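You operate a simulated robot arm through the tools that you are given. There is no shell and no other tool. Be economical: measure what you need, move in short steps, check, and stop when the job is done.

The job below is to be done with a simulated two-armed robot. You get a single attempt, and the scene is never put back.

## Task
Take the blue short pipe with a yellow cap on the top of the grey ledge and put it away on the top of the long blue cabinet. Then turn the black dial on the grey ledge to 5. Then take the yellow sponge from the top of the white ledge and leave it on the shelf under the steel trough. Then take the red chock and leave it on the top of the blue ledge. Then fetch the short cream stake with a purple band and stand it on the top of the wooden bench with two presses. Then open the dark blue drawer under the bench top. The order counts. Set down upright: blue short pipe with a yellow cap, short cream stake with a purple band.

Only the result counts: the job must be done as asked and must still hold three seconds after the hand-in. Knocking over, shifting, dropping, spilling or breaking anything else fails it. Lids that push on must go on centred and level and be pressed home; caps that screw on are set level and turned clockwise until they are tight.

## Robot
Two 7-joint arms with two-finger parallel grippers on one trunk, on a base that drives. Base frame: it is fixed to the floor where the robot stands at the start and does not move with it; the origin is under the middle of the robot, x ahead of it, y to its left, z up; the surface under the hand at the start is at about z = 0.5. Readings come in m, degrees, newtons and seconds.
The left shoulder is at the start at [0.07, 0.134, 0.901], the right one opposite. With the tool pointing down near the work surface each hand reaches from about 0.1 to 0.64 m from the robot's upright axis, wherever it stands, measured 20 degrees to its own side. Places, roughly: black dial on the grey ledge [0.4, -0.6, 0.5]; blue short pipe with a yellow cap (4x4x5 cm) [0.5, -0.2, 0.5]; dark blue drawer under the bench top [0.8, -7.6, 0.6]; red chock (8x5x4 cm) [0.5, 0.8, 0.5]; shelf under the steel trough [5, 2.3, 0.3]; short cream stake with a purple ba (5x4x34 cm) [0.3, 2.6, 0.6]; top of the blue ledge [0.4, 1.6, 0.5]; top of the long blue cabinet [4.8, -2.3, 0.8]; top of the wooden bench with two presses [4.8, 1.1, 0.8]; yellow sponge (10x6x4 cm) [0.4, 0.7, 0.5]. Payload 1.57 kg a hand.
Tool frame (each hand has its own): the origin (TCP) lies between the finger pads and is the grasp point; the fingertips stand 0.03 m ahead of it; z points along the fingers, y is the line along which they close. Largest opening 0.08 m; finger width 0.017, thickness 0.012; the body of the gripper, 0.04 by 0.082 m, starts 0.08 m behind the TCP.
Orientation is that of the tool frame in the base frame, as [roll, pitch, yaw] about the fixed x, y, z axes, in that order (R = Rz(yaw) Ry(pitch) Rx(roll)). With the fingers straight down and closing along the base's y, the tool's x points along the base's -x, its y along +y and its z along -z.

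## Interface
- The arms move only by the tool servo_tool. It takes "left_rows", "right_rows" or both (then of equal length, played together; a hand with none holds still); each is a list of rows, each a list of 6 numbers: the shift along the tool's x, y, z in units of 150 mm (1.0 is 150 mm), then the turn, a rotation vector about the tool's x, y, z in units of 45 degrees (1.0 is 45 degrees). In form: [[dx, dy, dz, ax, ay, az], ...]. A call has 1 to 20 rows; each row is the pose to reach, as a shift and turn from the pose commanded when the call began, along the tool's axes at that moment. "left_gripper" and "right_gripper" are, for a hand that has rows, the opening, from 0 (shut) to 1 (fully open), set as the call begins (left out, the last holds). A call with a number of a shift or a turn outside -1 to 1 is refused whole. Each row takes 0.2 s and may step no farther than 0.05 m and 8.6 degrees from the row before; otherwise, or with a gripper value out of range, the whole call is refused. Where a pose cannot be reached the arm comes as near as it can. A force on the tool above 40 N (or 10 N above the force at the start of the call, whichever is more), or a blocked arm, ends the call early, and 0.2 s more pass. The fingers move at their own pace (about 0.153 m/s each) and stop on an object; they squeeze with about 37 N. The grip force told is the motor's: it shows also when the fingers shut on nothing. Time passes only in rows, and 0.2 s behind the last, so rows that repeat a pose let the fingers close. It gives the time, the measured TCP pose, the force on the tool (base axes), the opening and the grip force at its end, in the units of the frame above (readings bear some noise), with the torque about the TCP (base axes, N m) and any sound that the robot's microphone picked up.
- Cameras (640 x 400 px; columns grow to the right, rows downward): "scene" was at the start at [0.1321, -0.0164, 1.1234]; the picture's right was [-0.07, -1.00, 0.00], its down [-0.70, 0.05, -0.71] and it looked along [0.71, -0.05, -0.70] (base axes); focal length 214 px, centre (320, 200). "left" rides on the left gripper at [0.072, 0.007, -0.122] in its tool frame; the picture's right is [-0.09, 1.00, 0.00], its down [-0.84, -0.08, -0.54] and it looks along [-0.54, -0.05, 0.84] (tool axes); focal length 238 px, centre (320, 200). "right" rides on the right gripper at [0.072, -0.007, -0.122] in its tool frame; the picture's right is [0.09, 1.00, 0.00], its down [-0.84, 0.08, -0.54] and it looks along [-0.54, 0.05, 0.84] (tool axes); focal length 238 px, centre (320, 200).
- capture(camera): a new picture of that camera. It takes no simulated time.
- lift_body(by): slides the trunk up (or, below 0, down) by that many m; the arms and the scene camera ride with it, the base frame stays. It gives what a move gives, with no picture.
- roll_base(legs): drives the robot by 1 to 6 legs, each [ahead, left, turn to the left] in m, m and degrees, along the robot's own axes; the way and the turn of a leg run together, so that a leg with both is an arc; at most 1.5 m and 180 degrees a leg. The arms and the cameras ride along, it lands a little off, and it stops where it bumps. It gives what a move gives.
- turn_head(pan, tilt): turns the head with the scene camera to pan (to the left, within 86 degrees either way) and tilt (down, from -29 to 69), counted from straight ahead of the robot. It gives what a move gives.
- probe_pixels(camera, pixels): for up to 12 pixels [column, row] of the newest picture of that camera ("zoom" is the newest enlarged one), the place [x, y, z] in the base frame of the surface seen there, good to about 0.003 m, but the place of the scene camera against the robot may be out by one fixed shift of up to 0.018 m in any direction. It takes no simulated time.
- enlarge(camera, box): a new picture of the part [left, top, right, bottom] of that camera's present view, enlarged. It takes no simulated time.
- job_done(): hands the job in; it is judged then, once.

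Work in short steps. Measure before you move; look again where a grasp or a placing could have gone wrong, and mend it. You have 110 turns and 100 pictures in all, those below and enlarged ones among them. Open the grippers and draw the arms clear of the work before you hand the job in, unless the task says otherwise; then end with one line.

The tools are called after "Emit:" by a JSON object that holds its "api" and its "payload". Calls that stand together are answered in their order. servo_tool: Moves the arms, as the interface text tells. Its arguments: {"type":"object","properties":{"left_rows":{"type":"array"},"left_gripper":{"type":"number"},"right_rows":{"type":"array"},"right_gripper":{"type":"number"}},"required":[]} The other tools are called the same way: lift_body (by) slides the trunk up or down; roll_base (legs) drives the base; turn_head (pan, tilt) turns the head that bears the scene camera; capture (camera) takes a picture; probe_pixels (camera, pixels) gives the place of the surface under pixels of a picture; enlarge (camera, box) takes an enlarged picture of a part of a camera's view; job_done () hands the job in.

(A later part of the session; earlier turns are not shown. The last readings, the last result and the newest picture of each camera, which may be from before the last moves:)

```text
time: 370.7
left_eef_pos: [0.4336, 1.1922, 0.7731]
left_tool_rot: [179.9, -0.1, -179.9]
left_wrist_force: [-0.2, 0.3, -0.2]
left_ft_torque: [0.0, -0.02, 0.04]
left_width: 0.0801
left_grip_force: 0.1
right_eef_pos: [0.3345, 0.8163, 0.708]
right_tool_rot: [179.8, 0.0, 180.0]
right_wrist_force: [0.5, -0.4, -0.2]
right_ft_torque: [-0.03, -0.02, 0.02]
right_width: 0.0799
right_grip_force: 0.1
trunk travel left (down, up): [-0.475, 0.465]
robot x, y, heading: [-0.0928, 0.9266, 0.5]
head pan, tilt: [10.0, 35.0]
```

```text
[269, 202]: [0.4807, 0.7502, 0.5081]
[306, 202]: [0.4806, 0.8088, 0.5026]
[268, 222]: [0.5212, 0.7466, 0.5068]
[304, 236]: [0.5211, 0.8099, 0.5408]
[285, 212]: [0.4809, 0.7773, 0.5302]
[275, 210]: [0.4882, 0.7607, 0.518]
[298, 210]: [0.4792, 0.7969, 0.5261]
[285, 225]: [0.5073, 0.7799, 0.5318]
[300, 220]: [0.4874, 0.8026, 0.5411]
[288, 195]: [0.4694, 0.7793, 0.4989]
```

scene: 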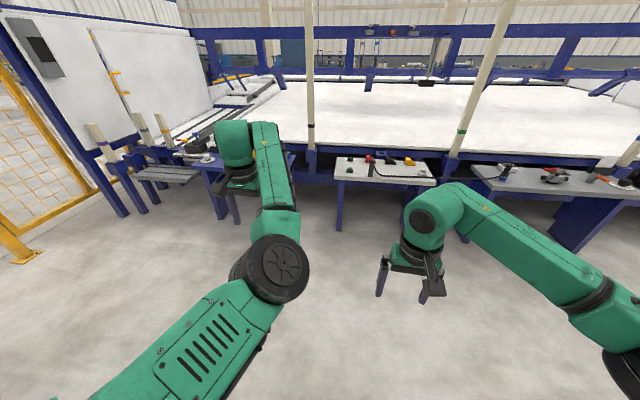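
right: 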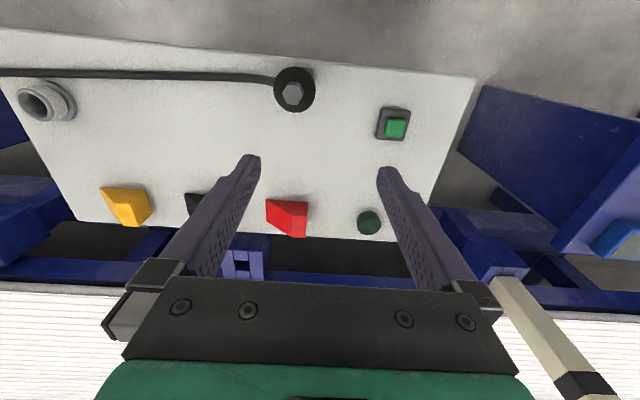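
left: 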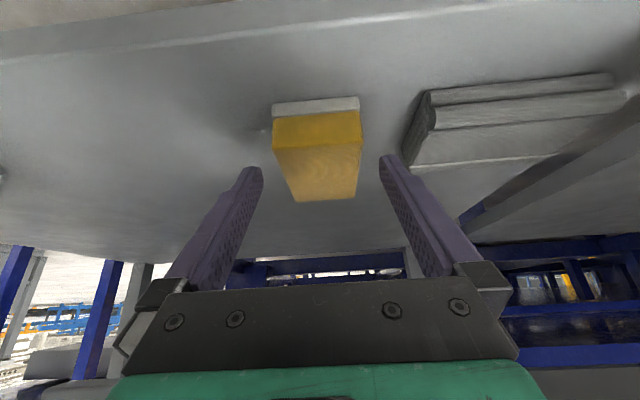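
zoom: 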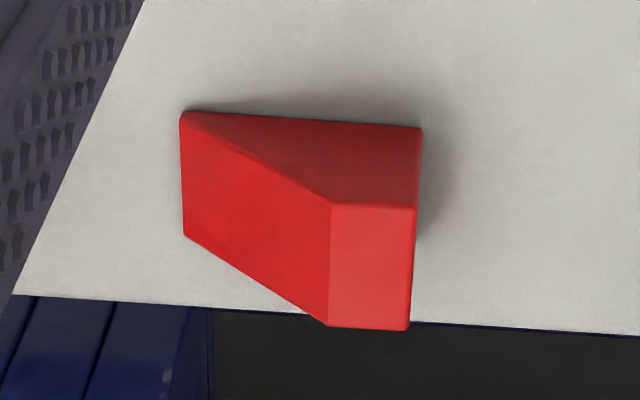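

The chock is a wedge: x 0.48–0.525, tall end at y 0.79–0.81, top z 0.54. I grip across x, and check the blue bracket behind it first.

Emit:
{"api": "probe_pixels", "payload": {"camera": "right", "pixels": [[245, 240], [245, 265], [265, 262], [300, 250], [300, 275], [330, 245], [310, 320], [368, 222], [368, 208], [380, 215]]}}

Emit:
{"api": "servo_tool", "payload": {"right_rows": [[-0.2, 0, 0, 0, 0, 0.17], [-0.4, 0, 0, 0, 0, 0.34], [-0.6, 0, 0, 0, 0, 0.51], [-0.8, 0, 0, 0, 0, 0.68], [-1, -0.05, 0, 0, 0, 0.85], [-1, -0.1, 0, 0, 0, 1], [-1, -0.1, 0, 0, 0, 1]], "right_gripper": 0.85}}

Emit:
{"api": "servo_tool", "payload": {"right_rows": [[0, 0, 0, 0, 0, 0.17], [0, 0, 0, 0, 0, 0.34], [0, 0, 0, 0, 0, 0.51], [0, 0, 0, 0, 0, 0.68], [0, 0, 0, 0, 0, 0.85], [0, 0, 0, 0, 0, 1], [0, 0, 0, 0, 0, 1]]}}

Emit:
{"api": "capture", "payload": {"camera": "right"}}

```text
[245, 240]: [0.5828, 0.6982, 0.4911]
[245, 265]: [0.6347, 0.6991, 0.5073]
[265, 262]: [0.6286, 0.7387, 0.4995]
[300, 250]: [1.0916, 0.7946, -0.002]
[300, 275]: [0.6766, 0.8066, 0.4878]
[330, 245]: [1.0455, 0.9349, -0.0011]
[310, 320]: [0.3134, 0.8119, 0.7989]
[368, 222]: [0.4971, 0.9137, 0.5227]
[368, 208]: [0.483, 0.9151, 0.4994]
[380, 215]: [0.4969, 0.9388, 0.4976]
```

```text
time: 372.3
left_eef_pos: [0.4328, 1.1903, 0.7728]
left_tool_rot: [-180.0, -0.2, -179.8]
left_wrist_force: [-0.6, 0.3, -0.4]
left_ft_torque: [0.02, 0.01, 0.05]
left_width: 0.08
left_grip_force: 0.1
right_eef_pos: [0.4843, 0.8015, 0.7089]
right_tool_rot: [179.8, -0.1, 134.9]
right_wrist_force: [-0.1, 0.6, -0.6]
right_ft_torque: [-0.01, -0.01, 0.01]
right_width: 0.0681
right_grip_force: 0.0
trunk travel left (down, up): [-0.475, 0.465]
robot x, y, heading: [-0.0987, 0.9238, 0.5]
head pan, tilt: [10.0, 35.0]
```

```text
time: 373.9
left_eef_pos: [0.433, 1.192, 0.7732]
left_tool_rot: [-179.9, -0.1, -179.9]
left_wrist_force: [-0.3, 0.5, 0.9]
left_ft_torque: [-0.01, -0.02, 0.02]
left_width: 0.08
left_grip_force: 0.0
right_eef_pos: [0.4853, 0.8009, 0.7085]
right_tool_rot: [180.0, -0.1, 89.9]
right_wrist_force: [-0.4, -0.8, 0.3]
right_ft_torque: [0.02, 0.01, 0.03]
right_width: 0.068
right_grip_force: 0.1
trunk travel left (down, up): [-0.475, 0.465]
robot x, y, heading: [-0.0927, 0.9251, 0.3]
head pan, tilt: [10.0, 35.0]
```

```text
41 pictures are left
```

right: 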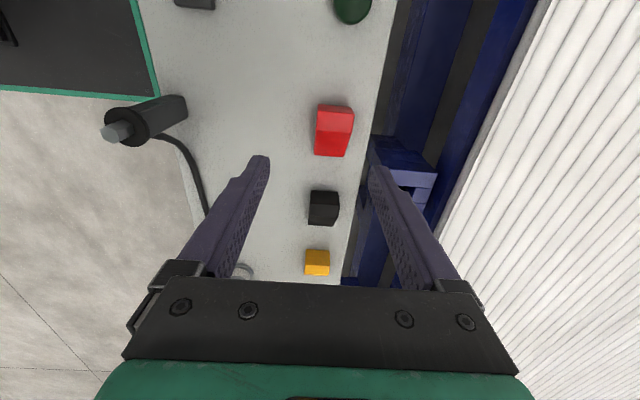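

I probe the chock edges from here.

Emit:
{"api": "probe_pixels", "payload": {"camera": "right", "pixels": [[319, 120], [352, 122], [335, 110], [335, 118], [318, 140], [345, 140], [333, 130], [316, 150], [330, 154]]}}

```text
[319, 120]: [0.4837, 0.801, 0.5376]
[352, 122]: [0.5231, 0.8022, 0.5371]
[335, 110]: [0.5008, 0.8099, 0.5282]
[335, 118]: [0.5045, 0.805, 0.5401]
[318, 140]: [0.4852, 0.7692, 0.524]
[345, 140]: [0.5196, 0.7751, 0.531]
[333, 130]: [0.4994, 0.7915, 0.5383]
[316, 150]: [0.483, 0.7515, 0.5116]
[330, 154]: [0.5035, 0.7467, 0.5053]
```

I lower onto the tall part (x 0.503, y 0.792) and grip.

Emit:
{"api": "servo_tool", "payload": {"right_rows": [[-0.06, 0.118, 0.2, 0, 0, 0], [-0.06, 0.118, 0.5, 0, 0, 0], [-0.06, 0.118, 0.8, 0, 0, 0], [-0.06, 0.118, 0.8, 0, 0, 0]]}}

Emit:
{"api": "servo_tool", "payload": {"right_rows": [[0, 0, 0.15, 0, 0, 0], [0, 0, 0.32, 0, 0, 0], [0, 0, 0.32, 0, 0, 0]]}}

Emit:
{"api": "servo_tool", "payload": {"right_rows": [[0, 0, 0, 0, 0, 0], [0, 0, 0, 0, 0, 0], [0, 0, 0, 0, 0, 0]], "right_gripper": 0}}

Emit:
{"api": "capture", "payload": {"camera": "right"}}

```text
time: 374.9
left_eef_pos: [0.4325, 1.19, 0.774]
left_tool_rot: [-180.0, -0.1, -179.9]
left_wrist_force: [0.1, -0.3, 0.0]
left_ft_torque: [0.02, -0.02, 0.01]
left_width: 0.0803
left_grip_force: 0.1
right_eef_pos: [0.502, 0.7933, 0.5878]
right_tool_rot: [179.8, -0.2, 90.0]
right_wrist_force: [-0.7, 0.3, 0.3]
right_ft_torque: [0.02, 0.02, 0.0]
right_width: 0.0682
right_grip_force: 0.0
trunk travel left (down, up): [-0.475, 0.465]
robot x, y, heading: [-0.0933, 0.9259, 0.4]
head pan, tilt: [10.0, 35.0]
```

```text
time: 375.7
left_eef_pos: [0.432, 1.1923, 0.7734]
left_tool_rot: [-179.9, -0.1, -179.7]
left_wrist_force: [0.4, 0.5, -0.3]
left_ft_torque: [0.02, 0.02, 0.02]
left_width: 0.08
left_grip_force: 0.1
right_eef_pos: [0.4921, 0.7932, 0.5494]
right_tool_rot: [-180.0, 0.0, 89.9]
right_wrist_force: [0.2, 0.1, 0.5]
right_ft_torque: [-0.01, 0.01, 0.02]
right_width: 0.0681
right_grip_force: 0.2
right hand out of reach, approached as far as the arm can: row 1, 2, 3
trunk travel left (down, up): [-0.475, 0.465]
robot x, y, heading: [-0.0947, 0.9278, 0.5]
head pan, tilt: [10.0, 35.0]
```

```text
time: 376.5
left_eef_pos: [0.4332, 1.1907, 0.7734]
left_tool_rot: [-179.9, -0.1, -179.8]
left_wrist_force: [0.0, -0.7, -0.2]
left_ft_torque: [-0.01, 0.02, -0.04]
left_width: 0.08
left_grip_force: 0.0
right_eef_pos: [0.4935, 0.793, 0.5489]
right_tool_rot: [179.9, -0.3, 89.8]
right_wrist_force: [-0.2, 0.7, 1.8]
right_ft_torque: [-0.01, 0.05, 0.07]
right_width: 0.0441
right_grip_force: 36.9
trunk travel left (down, up): [-0.475, 0.465]
robot x, y, heading: [-0.092, 0.9246, 0.4]
head pan, tilt: [10.0, 35.0]
```

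```text
40 pictures are left
```

right: 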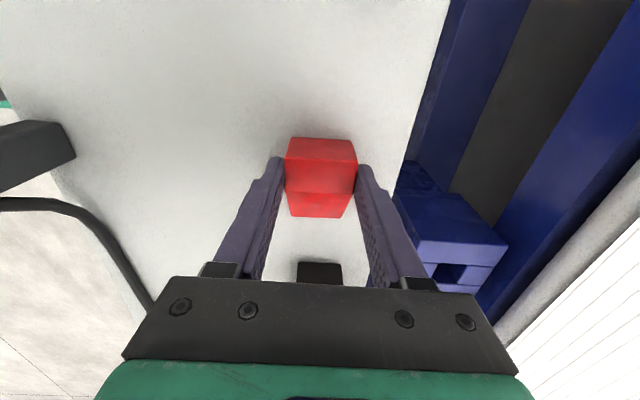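

Gripped at 0.044 wide. I lift it, back out and move left towards the blue ledge to look.

Emit:
{"api": "servo_tool", "payload": {"right_rows": [[0, 0, -0.2, 0, 0, 0], [0, -0.1, -0.5, 0, 0, 0], [0, -0.2, -0.8, 0, 0, 0], [0, -0.3, -1, 0, 0, 0], [0, -0.3, -1, 0, 0, 0]]}}

Emit:
{"api": "roll_base", "payload": {"legs": [[-0.25, 0, -0.4], [0, 0.72, 0]]}}

Emit:
{"api": "turn_head", "payload": {"pan": 0, "tilt": 40}}

Emit:
{"api": "capture", "payload": {"camera": "scene"}}

```text
time: 377.7
left_eef_pos: [0.4339, 1.1909, 0.7735]
left_tool_rot: [180.0, -0.1, -179.8]
left_wrist_force: [-0.5, 0.1, 0.3]
left_ft_torque: [-0.01, -0.02, 0.01]
left_width: 0.0799
left_grip_force: 0.1
right_eef_pos: [0.4461, 0.7929, 0.7]
right_tool_rot: [-179.9, -0.2, 89.9]
right_wrist_force: [0.5, -0.6, 0.1]
right_ft_torque: [0.02, 0.02, 0.0]
right_width: 0.0443
right_grip_force: 36.5
trunk travel left (down, up): [-0.475, 0.465]
robot x, y, heading: [-0.0975, 0.9276, 0.4]
head pan, tilt: [10.0, 35.0]
```

```text
time: 383.1
left_eef_pos: [0.1886, 1.9094, 0.7731]
left_tool_rot: [-180.0, 0.0, 179.7]
left_wrist_force: [0.4, 0.0, 0.9]
left_ft_torque: [0.01, 0.0, 0.01]
left_width: 0.0799
left_grip_force: 0.1
right_eef_pos: [0.1983, 1.5095, 0.6991]
right_tool_rot: [180.0, -0.2, 89.4]
right_wrist_force: [-0.4, 0.0, -1.2]
right_ft_torque: [-0.01, -0.01, -0.01]
right_width: 0.0442
right_grip_force: 37.2
trunk travel left (down, up): [-0.475, 0.465]
robot x, y, heading: [-0.3425, 1.6476, 0.1]
head pan, tilt: [10.0, 35.0]
```

```text
time: 383.8
left_eef_pos: [0.1886, 1.9099, 0.7735]
left_tool_rot: [180.0, 0.0, 179.7]
left_wrist_force: [-0.5, -0.4, 0.0]
left_ft_torque: [0.02, 0.04, 0.0]
left_width: 0.0799
left_grip_force: 0.1
right_eef_pos: [0.1989, 1.5106, 0.6995]
right_tool_rot: [180.0, -0.2, 89.3]
right_wrist_force: [-0.4, 0.1, -1.2]
right_ft_torque: [0.01, 0.01, 0.01]
right_width: 0.0441
right_grip_force: 37.1
trunk travel left (down, up): [-0.475, 0.465]
robot x, y, heading: [-0.3399, 1.6489, 0.1]
head pan, tilt: [0.0, 40.0]
```

```text
39 pictures are left
```

scene: 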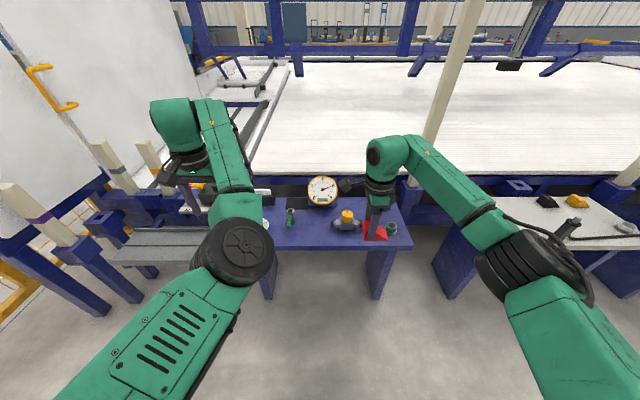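

The blue ledge shows a gauge, a valve, a small cup and a green piece. I enlarge it to find free space and probe.

Emit:
{"api": "enlarge", "payload": {"camera": "scene", "box": [240, 165, 430, 265]}}

Emit:
{"api": "probe_pixels", "payload": {"camera": "scene", "pixels": [[315, 240], [270, 246], [408, 245], [318, 220], [335, 228], [292, 225], [358, 225], [390, 235], [320, 205], [400, 205], [378, 243], [310, 230]]}}

```text
3.37 times, centred on (335, 215) of scene
```

zoom: 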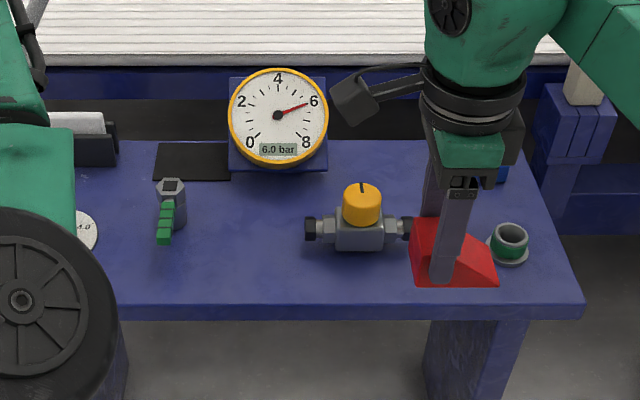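

```text
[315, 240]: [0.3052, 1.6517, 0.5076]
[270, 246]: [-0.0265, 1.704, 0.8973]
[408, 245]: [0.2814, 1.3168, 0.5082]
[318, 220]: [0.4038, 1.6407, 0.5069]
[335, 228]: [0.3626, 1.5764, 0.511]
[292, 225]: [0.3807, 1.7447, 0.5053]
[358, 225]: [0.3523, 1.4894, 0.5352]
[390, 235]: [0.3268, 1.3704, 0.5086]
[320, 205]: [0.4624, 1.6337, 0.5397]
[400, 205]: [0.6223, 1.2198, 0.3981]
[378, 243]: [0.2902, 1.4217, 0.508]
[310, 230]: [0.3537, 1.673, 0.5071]
```

Free space lies at x 0.28–0.40, y 1.62–1.73 between the green piece and the valve. I shift the base a little and move the hand over it.

Emit:
{"api": "roll_base", "payload": {"legs": [[0.1, 0.09, 0]]}}

Emit:
{"api": "servo_tool", "payload": {"right_rows": [[0.15, 0, 0, 0, 0, 0], [0.3, 0, 0, 0, 0, 0], [0.45, 0, 0, 0, 0, 0], [0.58, 0, 0, 0, 0, 0], [0.58, 0, 0, 0, 0, 0]]}}

Emit:
{"api": "capture", "payload": {"camera": "right"}}

```text
time: 385.1
left_eef_pos: [0.2875, 2.0, 0.7731]
left_tool_rot: [180.0, -0.1, 179.8]
left_wrist_force: [-0.1, 0.4, 1.1]
left_ft_torque: [-0.03, 0.0, -0.01]
left_width: 0.08
left_grip_force: 0.1
right_eef_pos: [0.2996, 1.6008, 0.6988]
right_tool_rot: [-180.0, -0.2, 89.4]
right_wrist_force: [0.2, 0.8, -1.2]
right_ft_torque: [0.04, 0.0, -0.04]
right_width: 0.0441
right_grip_force: 36.4
trunk travel left (down, up): [-0.475, 0.465]
robot x, y, heading: [-0.241, 1.7415, -0.1]
head pan, tilt: [0.0, 40.0]
```

```text
time: 386.3
left_eef_pos: [0.2886, 2.0002, 0.773]
left_tool_rot: [-180.0, -0.1, 179.7]
left_wrist_force: [-0.2, -0.2, -0.9]
left_ft_torque: [-0.01, -0.01, 0.02]
left_width: 0.0799
left_grip_force: 0.0
right_eef_pos: [0.2999, 1.6885, 0.6978]
right_tool_rot: [179.9, -0.3, 89.5]
right_wrist_force: [-0.1, 0.1, -0.3]
right_ft_torque: [0.03, 0.01, 0.0]
right_width: 0.0443
right_grip_force: 36.8
trunk travel left (down, up): [-0.475, 0.465]
robot x, y, heading: [-0.2398, 1.7364, -0.2]
head pan, tilt: [0.0, 40.0]
```

```text
37 pictures are left
```

right: 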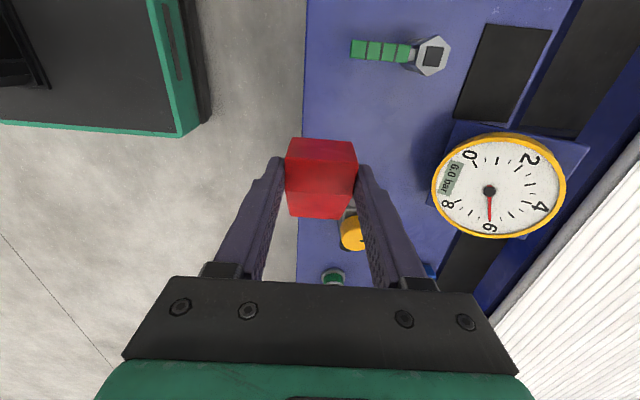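

I probe the ledge edge and its surface height, plus the green lever and valve.

Emit:
{"api": "probe_pixels", "payload": {"camera": "right", "pixels": [[306, 100], [340, 110], [400, 120], [380, 160], [352, 50], [405, 55], [430, 55], [352, 235], [410, 180], [352, 213]]}}

Emit:
{"api": "servo_tool", "payload": {"right_rows": [[0, 0.2, 0, 0, 0, 0], [0, 0.4, 0, 0, 0, 0], [0, 0.4, 0, 0, 0, 0]]}}

Emit:
{"api": "capture", "payload": {"camera": "right"}}

```text
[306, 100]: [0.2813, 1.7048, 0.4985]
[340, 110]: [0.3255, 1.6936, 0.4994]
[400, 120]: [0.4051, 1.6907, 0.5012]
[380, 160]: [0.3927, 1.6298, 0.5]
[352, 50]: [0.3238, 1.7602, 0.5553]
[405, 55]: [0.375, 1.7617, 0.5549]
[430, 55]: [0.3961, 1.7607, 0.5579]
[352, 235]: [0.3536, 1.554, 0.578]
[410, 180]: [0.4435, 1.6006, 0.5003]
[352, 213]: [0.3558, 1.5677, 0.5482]
```

```text
time: 387.1
left_eef_pos: [0.2866, 1.9997, 0.7727]
left_tool_rot: [180.0, -0.1, 179.7]
left_wrist_force: [1.0, -0.1, 0.6]
left_ft_torque: [0.03, 0.0, -0.02]
left_width: 0.0801
left_grip_force: 0.0
right_eef_pos: [0.3401, 1.6886, 0.6993]
right_tool_rot: [179.9, -0.2, 89.5]
right_wrist_force: [0.1, -0.5, -1.5]
right_ft_torque: [0.0, 0.0, 0.02]
right_width: 0.0442
right_grip_force: 36.6
right hand out of reach, approached as far as the arm can: row 2, 3
trunk travel left (down, up): [-0.475, 0.465]
robot x, y, heading: [-0.2391, 1.7385, 0.0]
head pan, tilt: [0.0, 40.0]
```

```text
36 pictures are left
```

right: 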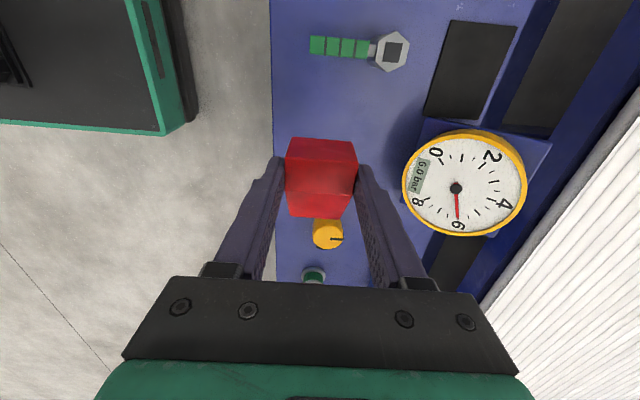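

The hand is near its reach limit here, so I drive 0.09 m closer and pull the hand back the same amount.

Emit:
{"api": "servo_tool", "payload": {"right_rows": [[0.03, -0.3, 0, 0, 0, 0], [0.05, -0.6, 0, 0, 0, 0], [0.05, -0.6, 0, 0, 0, 0]]}}

Emit:
{"api": "roll_base", "payload": {"legs": [[0.09, 0, 0]]}}

```text
time: 387.9
left_eef_pos: [0.2883, 2.0001, 0.7738]
left_tool_rot: [180.0, -0.2, 179.6]
left_wrist_force: [0.5, 0.6, 0.7]
left_ft_torque: [0.0, 0.0, 0.01]
left_width: 0.08
left_grip_force: 0.1
right_eef_pos: [0.2496, 1.6954, 0.6997]
right_tool_rot: [-179.9, -0.2, 89.5]
right_wrist_force: [-0.2, 0.3, -1.0]
right_ft_torque: [0.01, 0.02, 0.01]
right_width: 0.0444
right_grip_force: 37.0
trunk travel left (down, up): [-0.475, 0.465]
robot x, y, heading: [-0.2435, 1.7385, -0.2]
head pan, tilt: [0.0, 40.0]
```

```text
time: 389.0
left_eef_pos: [0.378, 1.9994, 0.7723]
left_tool_rot: [-180.0, -0.2, 179.8]
left_wrist_force: [0.1, 0.5, 0.0]
left_ft_torque: [0.03, 0.0, 0.01]
left_width: 0.0796
left_grip_force: 0.0
right_eef_pos: [0.3415, 1.6949, 0.6987]
right_tool_rot: [-180.0, -0.1, 89.3]
right_wrist_force: [-0.1, 0.1, -1.1]
right_ft_torque: [-0.01, 0.01, -0.01]
right_width: 0.0441
right_grip_force: 37.3
trunk travel left (down, up): [-0.475, 0.465]
robot x, y, heading: [-0.1506, 1.7388, -0.1]
head pan, tilt: [0.0, 40.0]
```

Now above the spot. I lower to the ledge.

Emit:
{"api": "servo_tool", "payload": {"right_rows": [[0, 0, 0.3, 0, 0, 0], [0, 0, 0.6, 0, 0, 0], [0, 0, 0.85, 0, 0, 0], [0, 0, 0.95, 0, 0, 0], [0, 0, 0.985, 0, 0, 0], [0, 0, 0.985, 0, 0, 0]]}}

Emit:
{"api": "servo_tool", "payload": {"right_rows": [[0, 0, 0.01, 0, 0, 0], [0, 0, 0.02, 0, 0, 0], [0, 0, 0.02, 0, 0, 0]]}}

```text
time: 390.4
left_eef_pos: [0.3787, 1.999, 0.7728]
left_tool_rot: [-180.0, -0.1, 179.8]
left_wrist_force: [1.1, -0.2, 0.2]
left_ft_torque: [-0.02, -0.03, -0.01]
left_width: 0.0801
left_grip_force: 0.2
right_eef_pos: [0.3402, 1.6952, 0.5524]
right_tool_rot: [179.9, -0.2, 89.4]
right_wrist_force: [0.2, 0.3, -0.6]
right_ft_torque: [0.0, -0.02, 0.03]
right_width: 0.0441
right_grip_force: 36.6
trunk travel left (down, up): [-0.475, 0.465]
robot x, y, heading: [-0.1483, 1.7401, -0.3]
head pan, tilt: [0.0, 40.0]
```

```text
time: 391.2
left_eef_pos: [0.3782, 1.9998, 0.7732]
left_tool_rot: [-180.0, -0.2, 179.7]
left_wrist_force: [-0.1, 0.7, -0.3]
left_ft_torque: [-0.02, -0.03, 0.02]
left_width: 0.0799
left_grip_force: 0.0
right_eef_pos: [0.3392, 1.6949, 0.5491]
right_tool_rot: [-179.9, -0.2, 89.4]
right_wrist_force: [0.4, 0.5, -1.3]
right_ft_torque: [0.01, 0.03, -0.05]
right_width: 0.0441
right_grip_force: 36.9
trunk travel left (down, up): [-0.475, 0.465]
robot x, y, heading: [-0.1505, 1.7391, -0.1]
head pan, tilt: [0.0, 40.0]
```

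One or two millimetres remain. I lower 1 mm more, release and rise.

Emit:
{"api": "servo_tool", "payload": {"right_rows": [[0, 0, 0.007, 0, 0, 0], [0, 0, 0.007, 0, 0, 0]]}}

Emit:
{"api": "servo_tool", "payload": {"right_rows": [[0, 0, 0, 0, 0, 0], [0, 0, 0, 0, 0, 0], [0, 0, 0, 0, 0, 0]], "right_gripper": 1}}

Emit:
{"api": "servo_tool", "payload": {"right_rows": [[0, 0, -0.2, 0, 0, 0], [0, 0, -0.5, 0, 0, 0], [0, 0, -0.8, 0, 0, 0], [0, 0, -1, 0, 0, 0]]}}

Emit:
{"api": "capture", "payload": {"camera": "right"}}

```text
time: 391.8
left_eef_pos: [0.378, 2.0008, 0.774]
left_tool_rot: [-180.0, -0.1, 179.7]
left_wrist_force: [0.3, -0.3, -0.4]
left_ft_torque: [0.0, 0.01, 0.03]
left_width: 0.0801
left_grip_force: 0.1
right_eef_pos: [0.3407, 1.6946, 0.5492]
right_tool_rot: [179.9, -0.2, 89.4]
right_wrist_force: [-0.4, -1.0, 1.5]
right_ft_torque: [-0.15, 0.06, 0.04]
right_width: 0.0442
right_grip_force: 37.1
trunk travel left (down, up): [-0.475, 0.465]
robot x, y, heading: [-0.1528, 1.7365, 0.1]
head pan, tilt: [0.0, 40.0]
```

```text
time: 392.6
left_eef_pos: [0.3786, 2.0002, 0.7729]
left_tool_rot: [-180.0, -0.1, 179.6]
left_wrist_force: [-0.3, -0.1, -0.8]
left_ft_torque: [-0.01, -0.03, -0.04]
left_width: 0.08
left_grip_force: 0.1
right_eef_pos: [0.34, 1.6947, 0.5486]
right_tool_rot: [179.9, -0.1, 89.4]
right_wrist_force: [1.1, -0.1, 0.0]
right_ft_torque: [0.02, 0.0, 0.01]
right_width: 0.08
right_grip_force: 0.1
trunk travel left (down, up): [-0.475, 0.465]
robot x, y, heading: [-0.1538, 1.7317, -0.1]
head pan, tilt: [0.0, 40.0]
```

```text
time: 393.6
left_eef_pos: [0.3784, 2.0006, 0.7727]
left_tool_rot: [-180.0, -0.1, 179.7]
left_wrist_force: [-0.6, 0.7, 0.5]
left_ft_torque: [0.0, 0.03, -0.01]
left_width: 0.08
left_grip_force: 0.1
right_eef_pos: [0.3392, 1.6947, 0.6994]
right_tool_rot: [-180.0, -0.2, 89.3]
right_wrist_force: [-0.3, 0.5, 0.6]
right_ft_torque: [0.02, 0.01, -0.01]
right_width: 0.0801
right_grip_force: 0.1
trunk travel left (down, up): [-0.475, 0.465]
robot x, y, heading: [-0.1524, 1.739, -0.3]
head pan, tilt: [0.0, 40.0]
```

```text
35 pictures are left
```

right: 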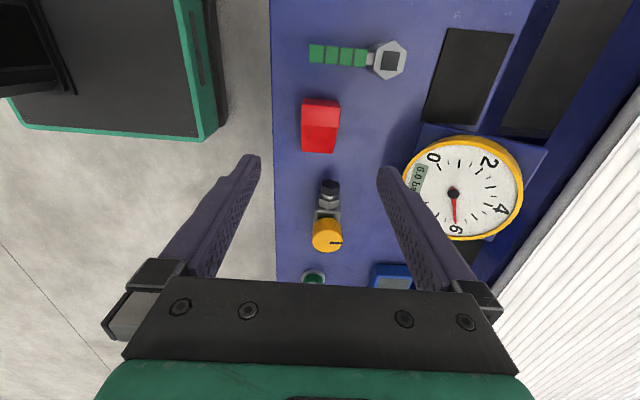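

The chock sits well on the blue ledge. I unwind the right hand, back out and move left to look at the stakes.

Emit:
{"api": "roll_base", "payload": {"legs": [[-0.35, 0, 0], [0, 0.9, 0]]}}

Emit:
{"api": "servo_tool", "payload": {"right_rows": [[0, 0, -0.2, 0, 0, -0.18], [0, 0, -0.4, 0, 0, -0.36], [0, 0, -0.6, 0, 0, -0.54], [0, 0, -0.8, 0, 0, -0.72], [0, 0, -1, 0, 0, -0.9], [0, 0, -1, 0, 0, -1], [0, 0, -1, 0, 0, -1]]}}

Emit:
{"api": "servo_tool", "payload": {"right_rows": [[0, -0.1, 0, 0, 0, -0.18], [0, -0.2, 0, 0, 0, -0.36], [0, -0.3, 0, 0, 0, -0.54], [0, -0.4, 0, 0, 0, -0.72], [0, -0.5, 0, 0, 0, -0.9], [0, -0.5, 0, 0, 0, -1], [0, -0.5, 0, 0, 0, -1]]}}

Emit:
{"api": "turn_head", "payload": {"pan": 0, "tilt": 35}}

Emit:
{"api": "capture", "payload": {"camera": "scene"}}

```text
time: 400.2
left_eef_pos: [0.0384, 2.8867, 0.774]
left_tool_rot: [-180.0, -0.2, 178.8]
left_wrist_force: [-0.9, -0.6, 0.2]
left_ft_torque: [-0.02, 0.0, 0.04]
left_width: 0.08
left_grip_force: 0.0
right_eef_pos: [-0.0031, 2.5833, 0.6986]
right_tool_rot: [-179.9, -0.2, 88.7]
right_wrist_force: [-0.2, 0.7, -0.9]
right_ft_torque: [0.0, 0.0, 0.02]
right_width: 0.08
right_grip_force: 0.1
trunk travel left (down, up): [-0.475, 0.465]
robot x, y, heading: [-0.497, 2.6329, -1.2]
head pan, tilt: [0.0, 40.0]
```

```text
time: 401.8
left_eef_pos: [0.0385, 2.8863, 0.7738]
left_tool_rot: [-179.9, -0.1, 178.8]
left_wrist_force: [-0.2, -0.6, -0.1]
left_ft_torque: [-0.02, -0.01, -0.01]
left_width: 0.0801
left_grip_force: 0.0
right_eef_pos: [-0.0041, 2.5823, 0.8493]
right_tool_rot: [179.7, -0.1, 133.7]
right_wrist_force: [0.1, 0.7, 0.1]
right_ft_torque: [0.02, 0.0, 0.01]
right_width: 0.0798
right_grip_force: 0.0
trunk travel left (down, up): [-0.475, 0.465]
robot x, y, heading: [-0.4948, 2.6316, -1.2]
head pan, tilt: [0.0, 40.0]
```

```text
time: 403.4
left_eef_pos: [0.0393, 2.8883, 0.7731]
left_tool_rot: [-180.0, -0.1, 178.8]
left_wrist_force: [0.4, 0.2, -0.3]
left_ft_torque: [0.04, 0.02, 0.0]
left_width: 0.0801
left_grip_force: 0.0
right_eef_pos: [-0.0587, 2.5288, 0.8487]
right_tool_rot: [179.8, 0.0, 178.8]
right_wrist_force: [0.4, 0.4, -0.1]
right_ft_torque: [0.05, 0.0, 0.01]
right_width: 0.0799
right_grip_force: 0.0
trunk travel left (down, up): [-0.475, 0.465]
robot x, y, heading: [-0.4928, 2.6354, -1.1]
head pan, tilt: [0.0, 40.0]
```

```text
time: 404.1
left_eef_pos: [0.0395, 2.8867, 0.7738]
left_tool_rot: [-180.0, -0.1, 178.8]
left_wrist_force: [-0.3, -0.5, -0.4]
left_ft_torque: [0.01, -0.02, 0.05]
left_width: 0.08
left_grip_force: 0.1
right_eef_pos: [-0.0572, 2.5295, 0.8486]
right_tool_rot: [179.7, -0.1, 178.5]
right_wrist_force: [-0.7, 1.0, -0.3]
right_ft_torque: [0.03, 0.0, 0.0]
right_width: 0.0803
right_grip_force: 0.1
trunk travel left (down, up): [-0.475, 0.465]
robot x, y, heading: [-0.4963, 2.6342, -1.1]
head pan, tilt: [0.0, 35.0]
```

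```text
34 pictures are left
```

scene: 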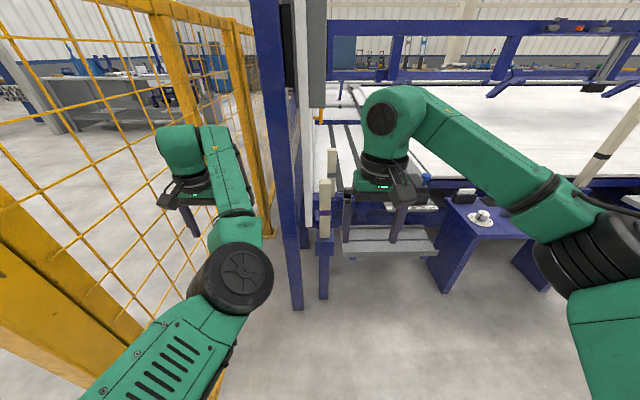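

The stake with the purple band is at (325,205), beside the tall blue post and fence. I enlarge and probe these for exact clearances.

Emit:
{"api": "enlarge", "payload": {"camera": "scene", "box": [240, 130, 440, 310]}}

Emit:
{"api": "probe_pixels", "payload": {"camera": "scene", "pixels": [[325, 185], [321, 195], [330, 195], [325, 212], [325, 236], [325, 255], [333, 170], [268, 180], [290, 180], [268, 230], [318, 100], [235, 270]]}}

```text
2.22 times, centred on (340, 220) of scene
```

zoom: 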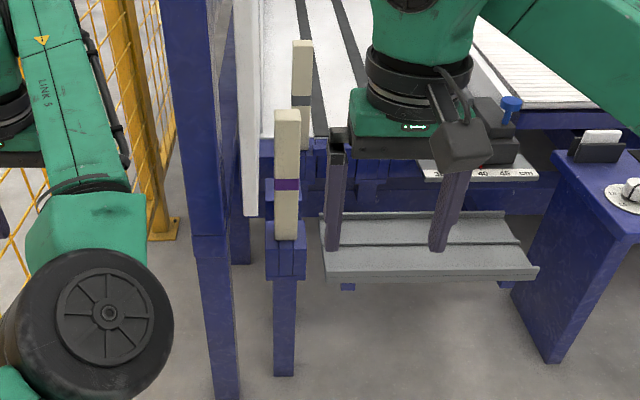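

```text
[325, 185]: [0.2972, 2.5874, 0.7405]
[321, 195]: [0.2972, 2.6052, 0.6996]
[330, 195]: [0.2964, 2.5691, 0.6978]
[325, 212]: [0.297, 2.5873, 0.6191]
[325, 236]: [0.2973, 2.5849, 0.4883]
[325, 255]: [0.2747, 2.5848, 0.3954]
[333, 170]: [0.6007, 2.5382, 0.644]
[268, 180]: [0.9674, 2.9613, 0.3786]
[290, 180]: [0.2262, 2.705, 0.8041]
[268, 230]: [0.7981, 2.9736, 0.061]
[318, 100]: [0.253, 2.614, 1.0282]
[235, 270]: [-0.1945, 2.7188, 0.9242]
```

The stake stands vertical at about x 0.32, y 2.60, with its top at 0.75, and the blue post is 5 cm to its left. I approach with the right hand tilted forward and grip at mid height. First I straighten the heading and tilt the hand.

Emit:
{"api": "roll_base", "payload": {"legs": [[-0.1, -0.03, 1.1]]}}

Emit:
{"api": "servo_tool", "payload": {"right_rows": [[-0.15, 0, 0, 0, -0.17, 0], [-0.3, 0, 0, 0, -0.34, 0], [-0.45, 0, 0, 0, -0.51, 0], [-0.6, 0, 0, 0, -0.68, 0], [-0.75, 0, 0, 0, -0.85, 0], [-0.9, 0, 0, 0, -1, 0], [-0.9, 0, 0, 0, -1, 0]], "right_gripper": 0.75}}

Emit:
{"api": "servo_tool", "payload": {"right_rows": [[0, 0, 0, 0, -0.17, 0], [0, 0, 0, 0, -0.333, 0], [0, 0, 0, 0, -0.333, 0]]}}

Emit:
{"api": "capture", "payload": {"camera": "right"}}

```text
time: 405.2
left_eef_pos: [-0.068, 2.8695, 0.7725]
left_tool_rot: [-179.9, -0.1, -179.8]
left_wrist_force: [-0.6, 1.0, -0.8]
left_ft_torque: [0.01, -0.02, 0.0]
left_width: 0.0799
left_grip_force: 0.0
right_eef_pos: [-0.1573, 2.5112, 0.8483]
right_tool_rot: [179.8, 0.2, 179.9]
right_wrist_force: [0.7, -0.2, 0.4]
right_ft_torque: [-0.01, -0.01, 0.01]
right_width: 0.08
right_grip_force: 0.0
trunk travel left (down, up): [-0.475, 0.465]
robot x, y, heading: [-0.5955, 2.6044, 0.1]
head pan, tilt: [0.0, 35.0]
```

```text
time: 406.8
left_eef_pos: [-0.0664, 2.8685, 0.774]
left_tool_rot: [179.9, -0.1, -180.0]
left_wrist_force: [0.4, 0.1, 0.0]
left_ft_torque: [0.0, 0.01, 0.0]
left_width: 0.0801
left_grip_force: 0.0
right_eef_pos: [-0.0213, 2.5092, 0.849]
right_tool_rot: [179.7, 45.2, 179.6]
right_wrist_force: [-0.5, -0.3, 0.0]
right_ft_torque: [-0.02, 0.03, 0.02]
right_width: 0.0598
right_grip_force: 0.0
trunk travel left (down, up): [-0.475, 0.465]
robot x, y, heading: [-0.5919, 2.6064, 0.4]
head pan, tilt: [0.0, 35.0]
```

```text
time: 407.6
left_eef_pos: [-0.0676, 2.8704, 0.7732]
left_tool_rot: [-180.0, -0.1, -179.9]
left_wrist_force: [0.2, -0.2, 0.0]
left_ft_torque: [0.01, -0.03, -0.06]
left_width: 0.0799
left_grip_force: 0.0
right_eef_pos: [-0.0227, 2.5098, 0.8475]
right_tool_rot: [179.6, 60.1, 179.4]
right_wrist_force: [-0.1, 0.0, -0.2]
right_ft_torque: [0.01, 0.01, 0.01]
right_width: 0.0599
right_grip_force: 0.2
trunk travel left (down, up): [-0.475, 0.465]
robot x, y, heading: [-0.5944, 2.604, 0.3]
head pan, tilt: [0.0, 35.0]
```

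```text
32 pictures are left
```

right: 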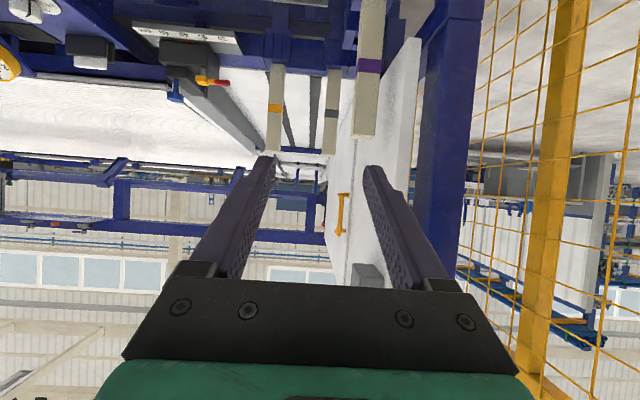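

The hand is tilted 60°. In this upside-down view the stake is at (370,70) with its top near (365,133). I probe the stake and the post edges.

Emit:
{"api": "probe_pixels", "payload": {"camera": "right", "pixels": [[357, 100], [374, 100], [365, 130], [368, 66], [372, 30], [360, 60], [380, 60], [425, 100], [445, 100], [400, 80], [383, 100], [372, 10]]}}

Emit:
{"api": "enlarge", "payload": {"camera": "right", "box": [310, 0, 510, 160]}}

```text
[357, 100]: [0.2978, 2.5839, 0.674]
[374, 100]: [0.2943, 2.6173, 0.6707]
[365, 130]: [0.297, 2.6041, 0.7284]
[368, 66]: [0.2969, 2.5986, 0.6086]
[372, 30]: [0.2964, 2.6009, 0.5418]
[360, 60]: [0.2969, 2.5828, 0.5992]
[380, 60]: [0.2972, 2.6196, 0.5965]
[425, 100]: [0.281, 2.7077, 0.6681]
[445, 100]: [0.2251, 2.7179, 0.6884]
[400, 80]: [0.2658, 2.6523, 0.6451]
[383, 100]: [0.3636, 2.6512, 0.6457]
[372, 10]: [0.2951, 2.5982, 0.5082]
```

```text
2.50 times, centred on (410, 80) of right
```

zoom: 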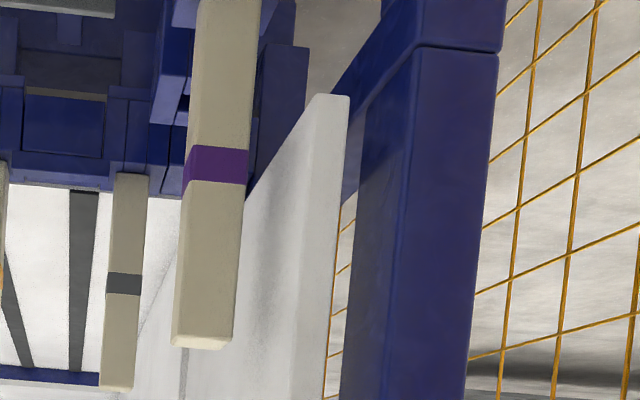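

The stake's centre is y=2.600 and it is 3.8 cm wide. The white panel's face is at y≈2.645, so I must open only about 5 cm. I lower the hand, then drive in.

Emit:
{"api": "servo_tool", "payload": {"right_rows": [[0.2, 0.12, 0.11, 0, 0, 0], [0.4, 0.24, 0.22, 0, 0, 0], [0.6, 0.36, 0.33, 0, 0, 0], [0.8, 0.48, 0.44, 0, 0, 0], [0.953, 0.587, 0.55, 0, 0, 0], [0.953, 0.587, 0.55, 0, 0, 0]], "right_gripper": 0.63}}

Emit:
{"api": "roll_base", "payload": {"legs": [[0.18, 0, 0]]}}

Emit:
{"api": "capture", "payload": {"camera": "right"}}

```text
time: 409.0
left_eef_pos: [-0.0665, 2.8697, 0.7737]
left_tool_rot: [180.0, -0.1, -179.8]
left_wrist_force: [-0.2, 0.9, 0.2]
left_ft_torque: [0.0, 0.01, -0.03]
left_width: 0.0801
left_grip_force: 0.1
right_eef_pos: [-0.0209, 2.5989, 0.6827]
right_tool_rot: [179.7, 60.0, 179.5]
right_wrist_force: [0.0, 0.6, 0.3]
right_ft_torque: [-0.01, -0.02, 0.0]
right_width: 0.0503
right_grip_force: 0.0
trunk travel left (down, up): [-0.475, 0.465]
robot x, y, heading: [-0.5961, 2.603, -0.2]
head pan, tilt: [0.0, 35.0]
```

```text
time: 410.5
left_eef_pos: [0.1135, 2.8703, 0.773]
left_tool_rot: [180.0, -0.2, 180.0]
left_wrist_force: [0.2, 0.2, 0.9]
left_ft_torque: [-0.05, 0.02, -0.02]
left_width: 0.08
left_grip_force: 0.0
right_eef_pos: [0.1619, 2.6, 0.6828]
right_tool_rot: [179.6, 59.9, 179.5]
right_wrist_force: [-1.0, -1.2, 0.2]
right_ft_torque: [-0.03, -0.03, 0.0]
right_width: 0.0501
right_grip_force: 0.0
trunk travel left (down, up): [-0.475, 0.465]
robot x, y, heading: [-0.4128, 2.6048, 0.2]
head pan, tilt: [0.0, 35.0]
```

```text
30 pictures are left
```

right: 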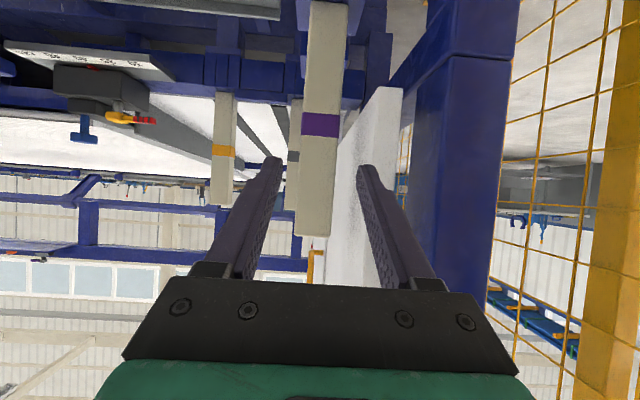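

The stake is between the fingers in line. I probe its edges and the panel edge for the final approach.

Emit:
{"api": "probe_pixels", "payload": {"camera": "right", "pixels": [[302, 190], [330, 190], [305, 90], [343, 90], [316, 230], [382, 120], [370, 130], [395, 120], [365, 150], [430, 120]]}}

```text
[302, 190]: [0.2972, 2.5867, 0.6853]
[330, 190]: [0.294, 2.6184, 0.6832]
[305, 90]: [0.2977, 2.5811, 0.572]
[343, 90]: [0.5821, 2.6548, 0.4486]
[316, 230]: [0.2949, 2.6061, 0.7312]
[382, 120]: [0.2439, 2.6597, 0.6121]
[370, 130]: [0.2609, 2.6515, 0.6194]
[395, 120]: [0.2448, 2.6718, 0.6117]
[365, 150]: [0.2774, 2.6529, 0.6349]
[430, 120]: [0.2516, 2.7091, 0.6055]
```

Clearances are good (outer finger 2.637 vs panel 2.651). I move in along the fingers to x≈0.317, z≈0.663 and grip.

Emit:
{"api": "servo_tool", "payload": {"right_rows": [[-0.08, 0, 0.19, 0, 0, 0], [-0.16, 0, 0.38, 0, 0, 0], [-0.24, 0, 0.58, 0, 0, 0], [-0.32, 0, 0.77, 0, 0, 0], [-0.401, 0, 0.961, 0, 0, 0], [-0.401, 0, 0.961, 0, 0, 0]]}}

Emit:
{"api": "capture", "payload": {"camera": "right"}}

```text
time: 411.9
left_eef_pos: [0.1134, 2.8695, 0.7731]
left_tool_rot: [-179.9, -0.1, -179.9]
left_wrist_force: [-0.2, 0.4, -0.6]
left_ft_torque: [0.02, 0.04, -0.03]
left_width: 0.0802
left_grip_force: 0.0
right_eef_pos: [0.3147, 2.5977, 0.6621]
right_tool_rot: [179.6, 60.0, 179.6]
right_wrist_force: [0.1, -0.6, 0.1]
right_ft_torque: [-0.01, 0.01, 0.04]
right_width: 0.0502
right_grip_force: 0.0
trunk travel left (down, up): [-0.475, 0.465]
robot x, y, heading: [-0.4117, 2.6048, 0.3]
head pan, tilt: [0.0, 35.0]
```

```text
29 pictures are left
```

right: 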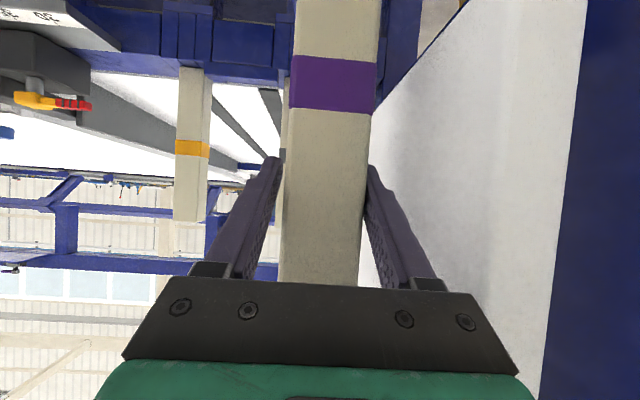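

The stake is between the pads, about 2 mm off centre to +y. I shift +2 mm and close.

Emit:
{"api": "servo_tool", "payload": {"right_rows": [[0, 0.015, 0, 0, 0, 0], [0, 0.015, 0, 0, 0, 0]]}}

Emit:
{"api": "servo_tool", "payload": {"right_rows": [[0, 0, 0, 0, 0, 0], [0, 0, 0, 0, 0, 0], [0, 0, 0, 0, 0, 0]], "right_gripper": 0}}

Emit:
{"api": "servo_tool", "payload": {"right_rows": [[-0.0866, 0, -0.05, 0, 0, 0], [-0.173, 0, -0.1, 0, 0, 0], [-0.26, 0, -0.15, 0, 0, 0], [-0.346, 0, -0.2, 0, 0, 0], [-0.346, 0, -0.2, 0, 0, 0]]}}

Emit:
{"api": "capture", "payload": {"camera": "right"}}

```text
time: 412.5
left_eef_pos: [0.1139, 2.8698, 0.7738]
left_tool_rot: [180.0, -0.2, -179.9]
left_wrist_force: [-0.6, 0.0, 0.5]
left_ft_torque: [-0.05, 0.02, -0.01]
left_width: 0.0799
left_grip_force: 0.0
right_eef_pos: [0.3147, 2.6009, 0.663]
right_tool_rot: [179.7, 60.1, 179.5]
right_wrist_force: [0.1, -0.2, -0.5]
right_ft_torque: [0.0, 0.0, 0.0]
right_width: 0.0505
right_grip_force: 0.1
trunk travel left (down, up): [-0.475, 0.465]
robot x, y, heading: [-0.4195, 2.6071, 0.3]
head pan, tilt: [0.0, 35.0]
```

```text
time: 413.3
left_eef_pos: [0.1146, 2.8703, 0.7737]
left_tool_rot: [180.0, -0.1, -179.9]
left_wrist_force: [-0.1, 0.4, 0.0]
left_ft_torque: [0.02, 0.03, 0.01]
left_width: 0.0798
left_grip_force: 0.0
right_eef_pos: [0.315, 2.6004, 0.6633]
right_tool_rot: [179.6, 59.9, 179.5]
right_wrist_force: [0.6, -0.8, 0.0]
right_ft_torque: [0.0, -0.11, -0.03]
right_width: 0.0436
right_grip_force: 36.7
trunk travel left (down, up): [-0.475, 0.465]
robot x, y, heading: [-0.4134, 2.6034, 0.4]
head pan, tilt: [0.0, 35.0]
```

```text
time: 414.5
left_eef_pos: [0.1144, 2.8703, 0.7742]
left_tool_rot: [179.9, -0.2, -179.9]
left_wrist_force: [-1.3, -0.5, 0.1]
left_ft_torque: [0.0, -0.02, -0.02]
left_width: 0.0799
left_grip_force: 0.0
right_eef_pos: [0.3153, 2.6018, 0.7235]
right_tool_rot: [179.7, 60.0, 179.6]
right_wrist_force: [0.7, -0.5, -3.4]
right_ft_torque: [-0.04, -0.01, 0.0]
right_width: 0.0439
right_grip_force: 37.5
trunk travel left (down, up): [-0.475, 0.465]
robot x, y, heading: [-0.4161, 2.6055, 0.3]
head pan, tilt: [0.0, 35.0]
```

```text
28 pictures are left
```

right: 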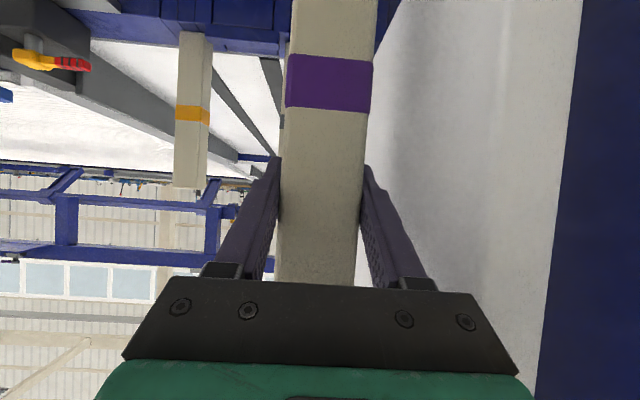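

The stake lifts (-3.4 N). I raise 0.08 m more with the trunk and check whether it is clear of the socket.

Emit:
{"api": "lift_body", "payload": {"by": 0.08}}

Emit:
{"api": "enlarge", "payload": {"camera": "scene", "box": [220, 60, 460, 300]}}

```text
time: 415.7
left_eef_pos: [0.1146, 2.871, 0.8524]
left_tool_rot: [-179.9, -0.2, -179.9]
left_wrist_force: [-0.1, 0.1, -0.6]
left_ft_torque: [0.04, -0.01, -0.02]
left_width: 0.08
left_grip_force: 0.0
right_eef_pos: [0.3161, 2.6007, 0.8004]
right_tool_rot: [179.7, 60.0, 179.5]
right_wrist_force: [0.3, 0.4, -3.1]
right_ft_torque: [0.01, 0.02, 0.02]
right_width: 0.0441
right_grip_force: 36.6
trunk travel left (down, up): [-0.555, 0.385]
robot x, y, heading: [-0.4135, 2.6051, 0.4]
head pan, tilt: [0.0, 35.0]
```

```text
1.67 times, centred on (340, 180) of scene
```

zoom: 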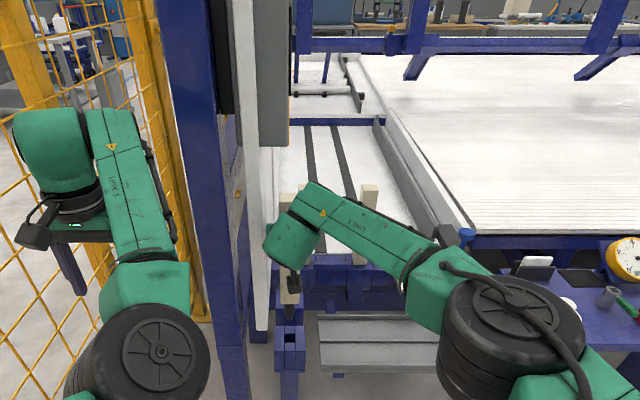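

I probe the stake's bottom and the socket top.

Emit:
{"api": "probe_pixels", "payload": {"camera": "zoom", "pixels": [[288, 285], [288, 298], [288, 302], [288, 312], [286, 325], [290, 333], [282, 345], [285, 205]]}}

Emit:
{"api": "enlarge", "payload": {"camera": "scene", "box": [290, 170, 350, 280]}}

```text
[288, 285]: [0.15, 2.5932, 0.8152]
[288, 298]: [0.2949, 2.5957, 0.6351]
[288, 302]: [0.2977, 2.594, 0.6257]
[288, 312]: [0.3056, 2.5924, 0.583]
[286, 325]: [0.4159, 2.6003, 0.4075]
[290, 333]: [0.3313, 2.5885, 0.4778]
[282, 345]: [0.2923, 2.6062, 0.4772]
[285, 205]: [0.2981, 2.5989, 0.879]
```

```text
3.64 times, centred on (320, 225) of scene
```

zoom: 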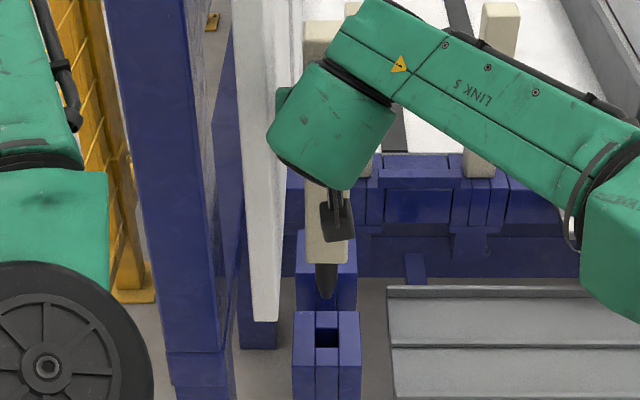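

The stake is clear of its socket, and a dark foot shows at its lower end. I back out and look at that foot.

Emit:
{"api": "roll_base", "payload": {"legs": [[-0.6, -0.05, 0]]}}

Emit:
{"api": "enlarge", "payload": {"camera": "scene", "box": [260, 140, 400, 300]}}

Emit:
{"api": "enlarge", "payload": {"camera": "right", "box": [240, 0, 400, 160]}}

```text
time: 419.1
left_eef_pos: [-0.4835, 2.8181, 0.8528]
left_tool_rot: [-179.9, -0.2, -179.9]
left_wrist_force: [0.4, -0.3, -0.3]
left_ft_torque: [-0.02, 0.03, 0.04]
left_width: 0.0801
left_grip_force: 0.1
right_eef_pos: [-0.283, 2.5481, 0.8023]
right_tool_rot: [179.6, 60.0, 179.6]
right_wrist_force: [0.0, -0.2, -3.6]
right_ft_torque: [0.01, 0.0, 0.01]
right_width: 0.0436
right_grip_force: 36.6
trunk travel left (down, up): [-0.555, 0.385]
robot x, y, heading: [-1.0134, 2.5505, 0.4]
head pan, tilt: [0.0, 35.0]
```

```text
2.50 times, centred on (330, 220) of scene
```

zoom: 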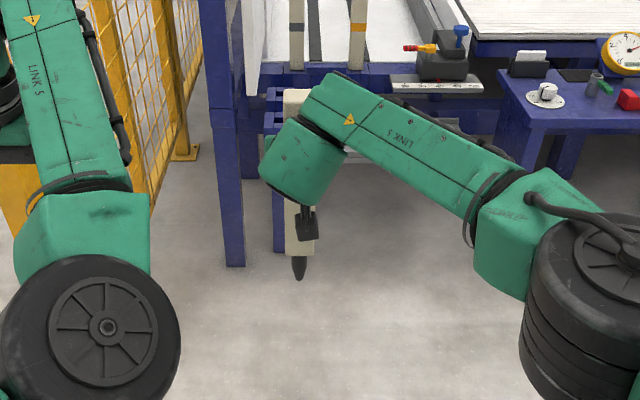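

```text
2.50 times, centred on (320, 80) of right
```

zoom: 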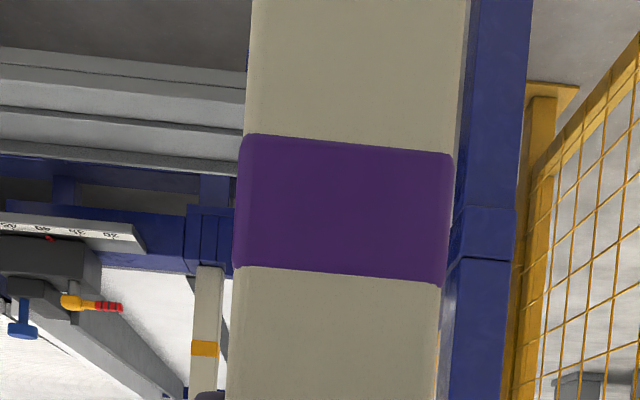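

A tapered dark foot seems to be there. The left camera should see it near (205,210), so I look.

Emit:
{"api": "enlarge", "payload": {"camera": "left", "box": [120, 100, 320, 260]}}

```text
2.50 times, centred on (220, 180) of left
```

zoom: 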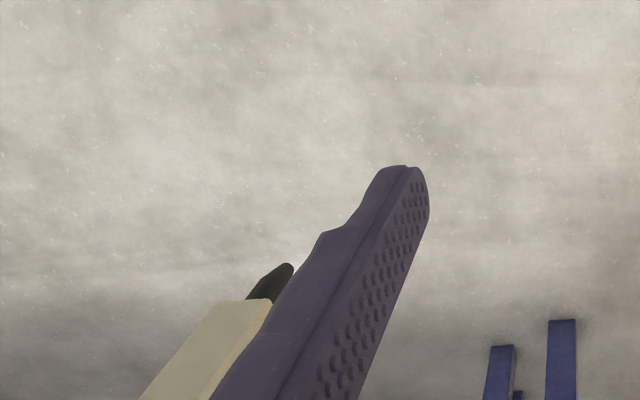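

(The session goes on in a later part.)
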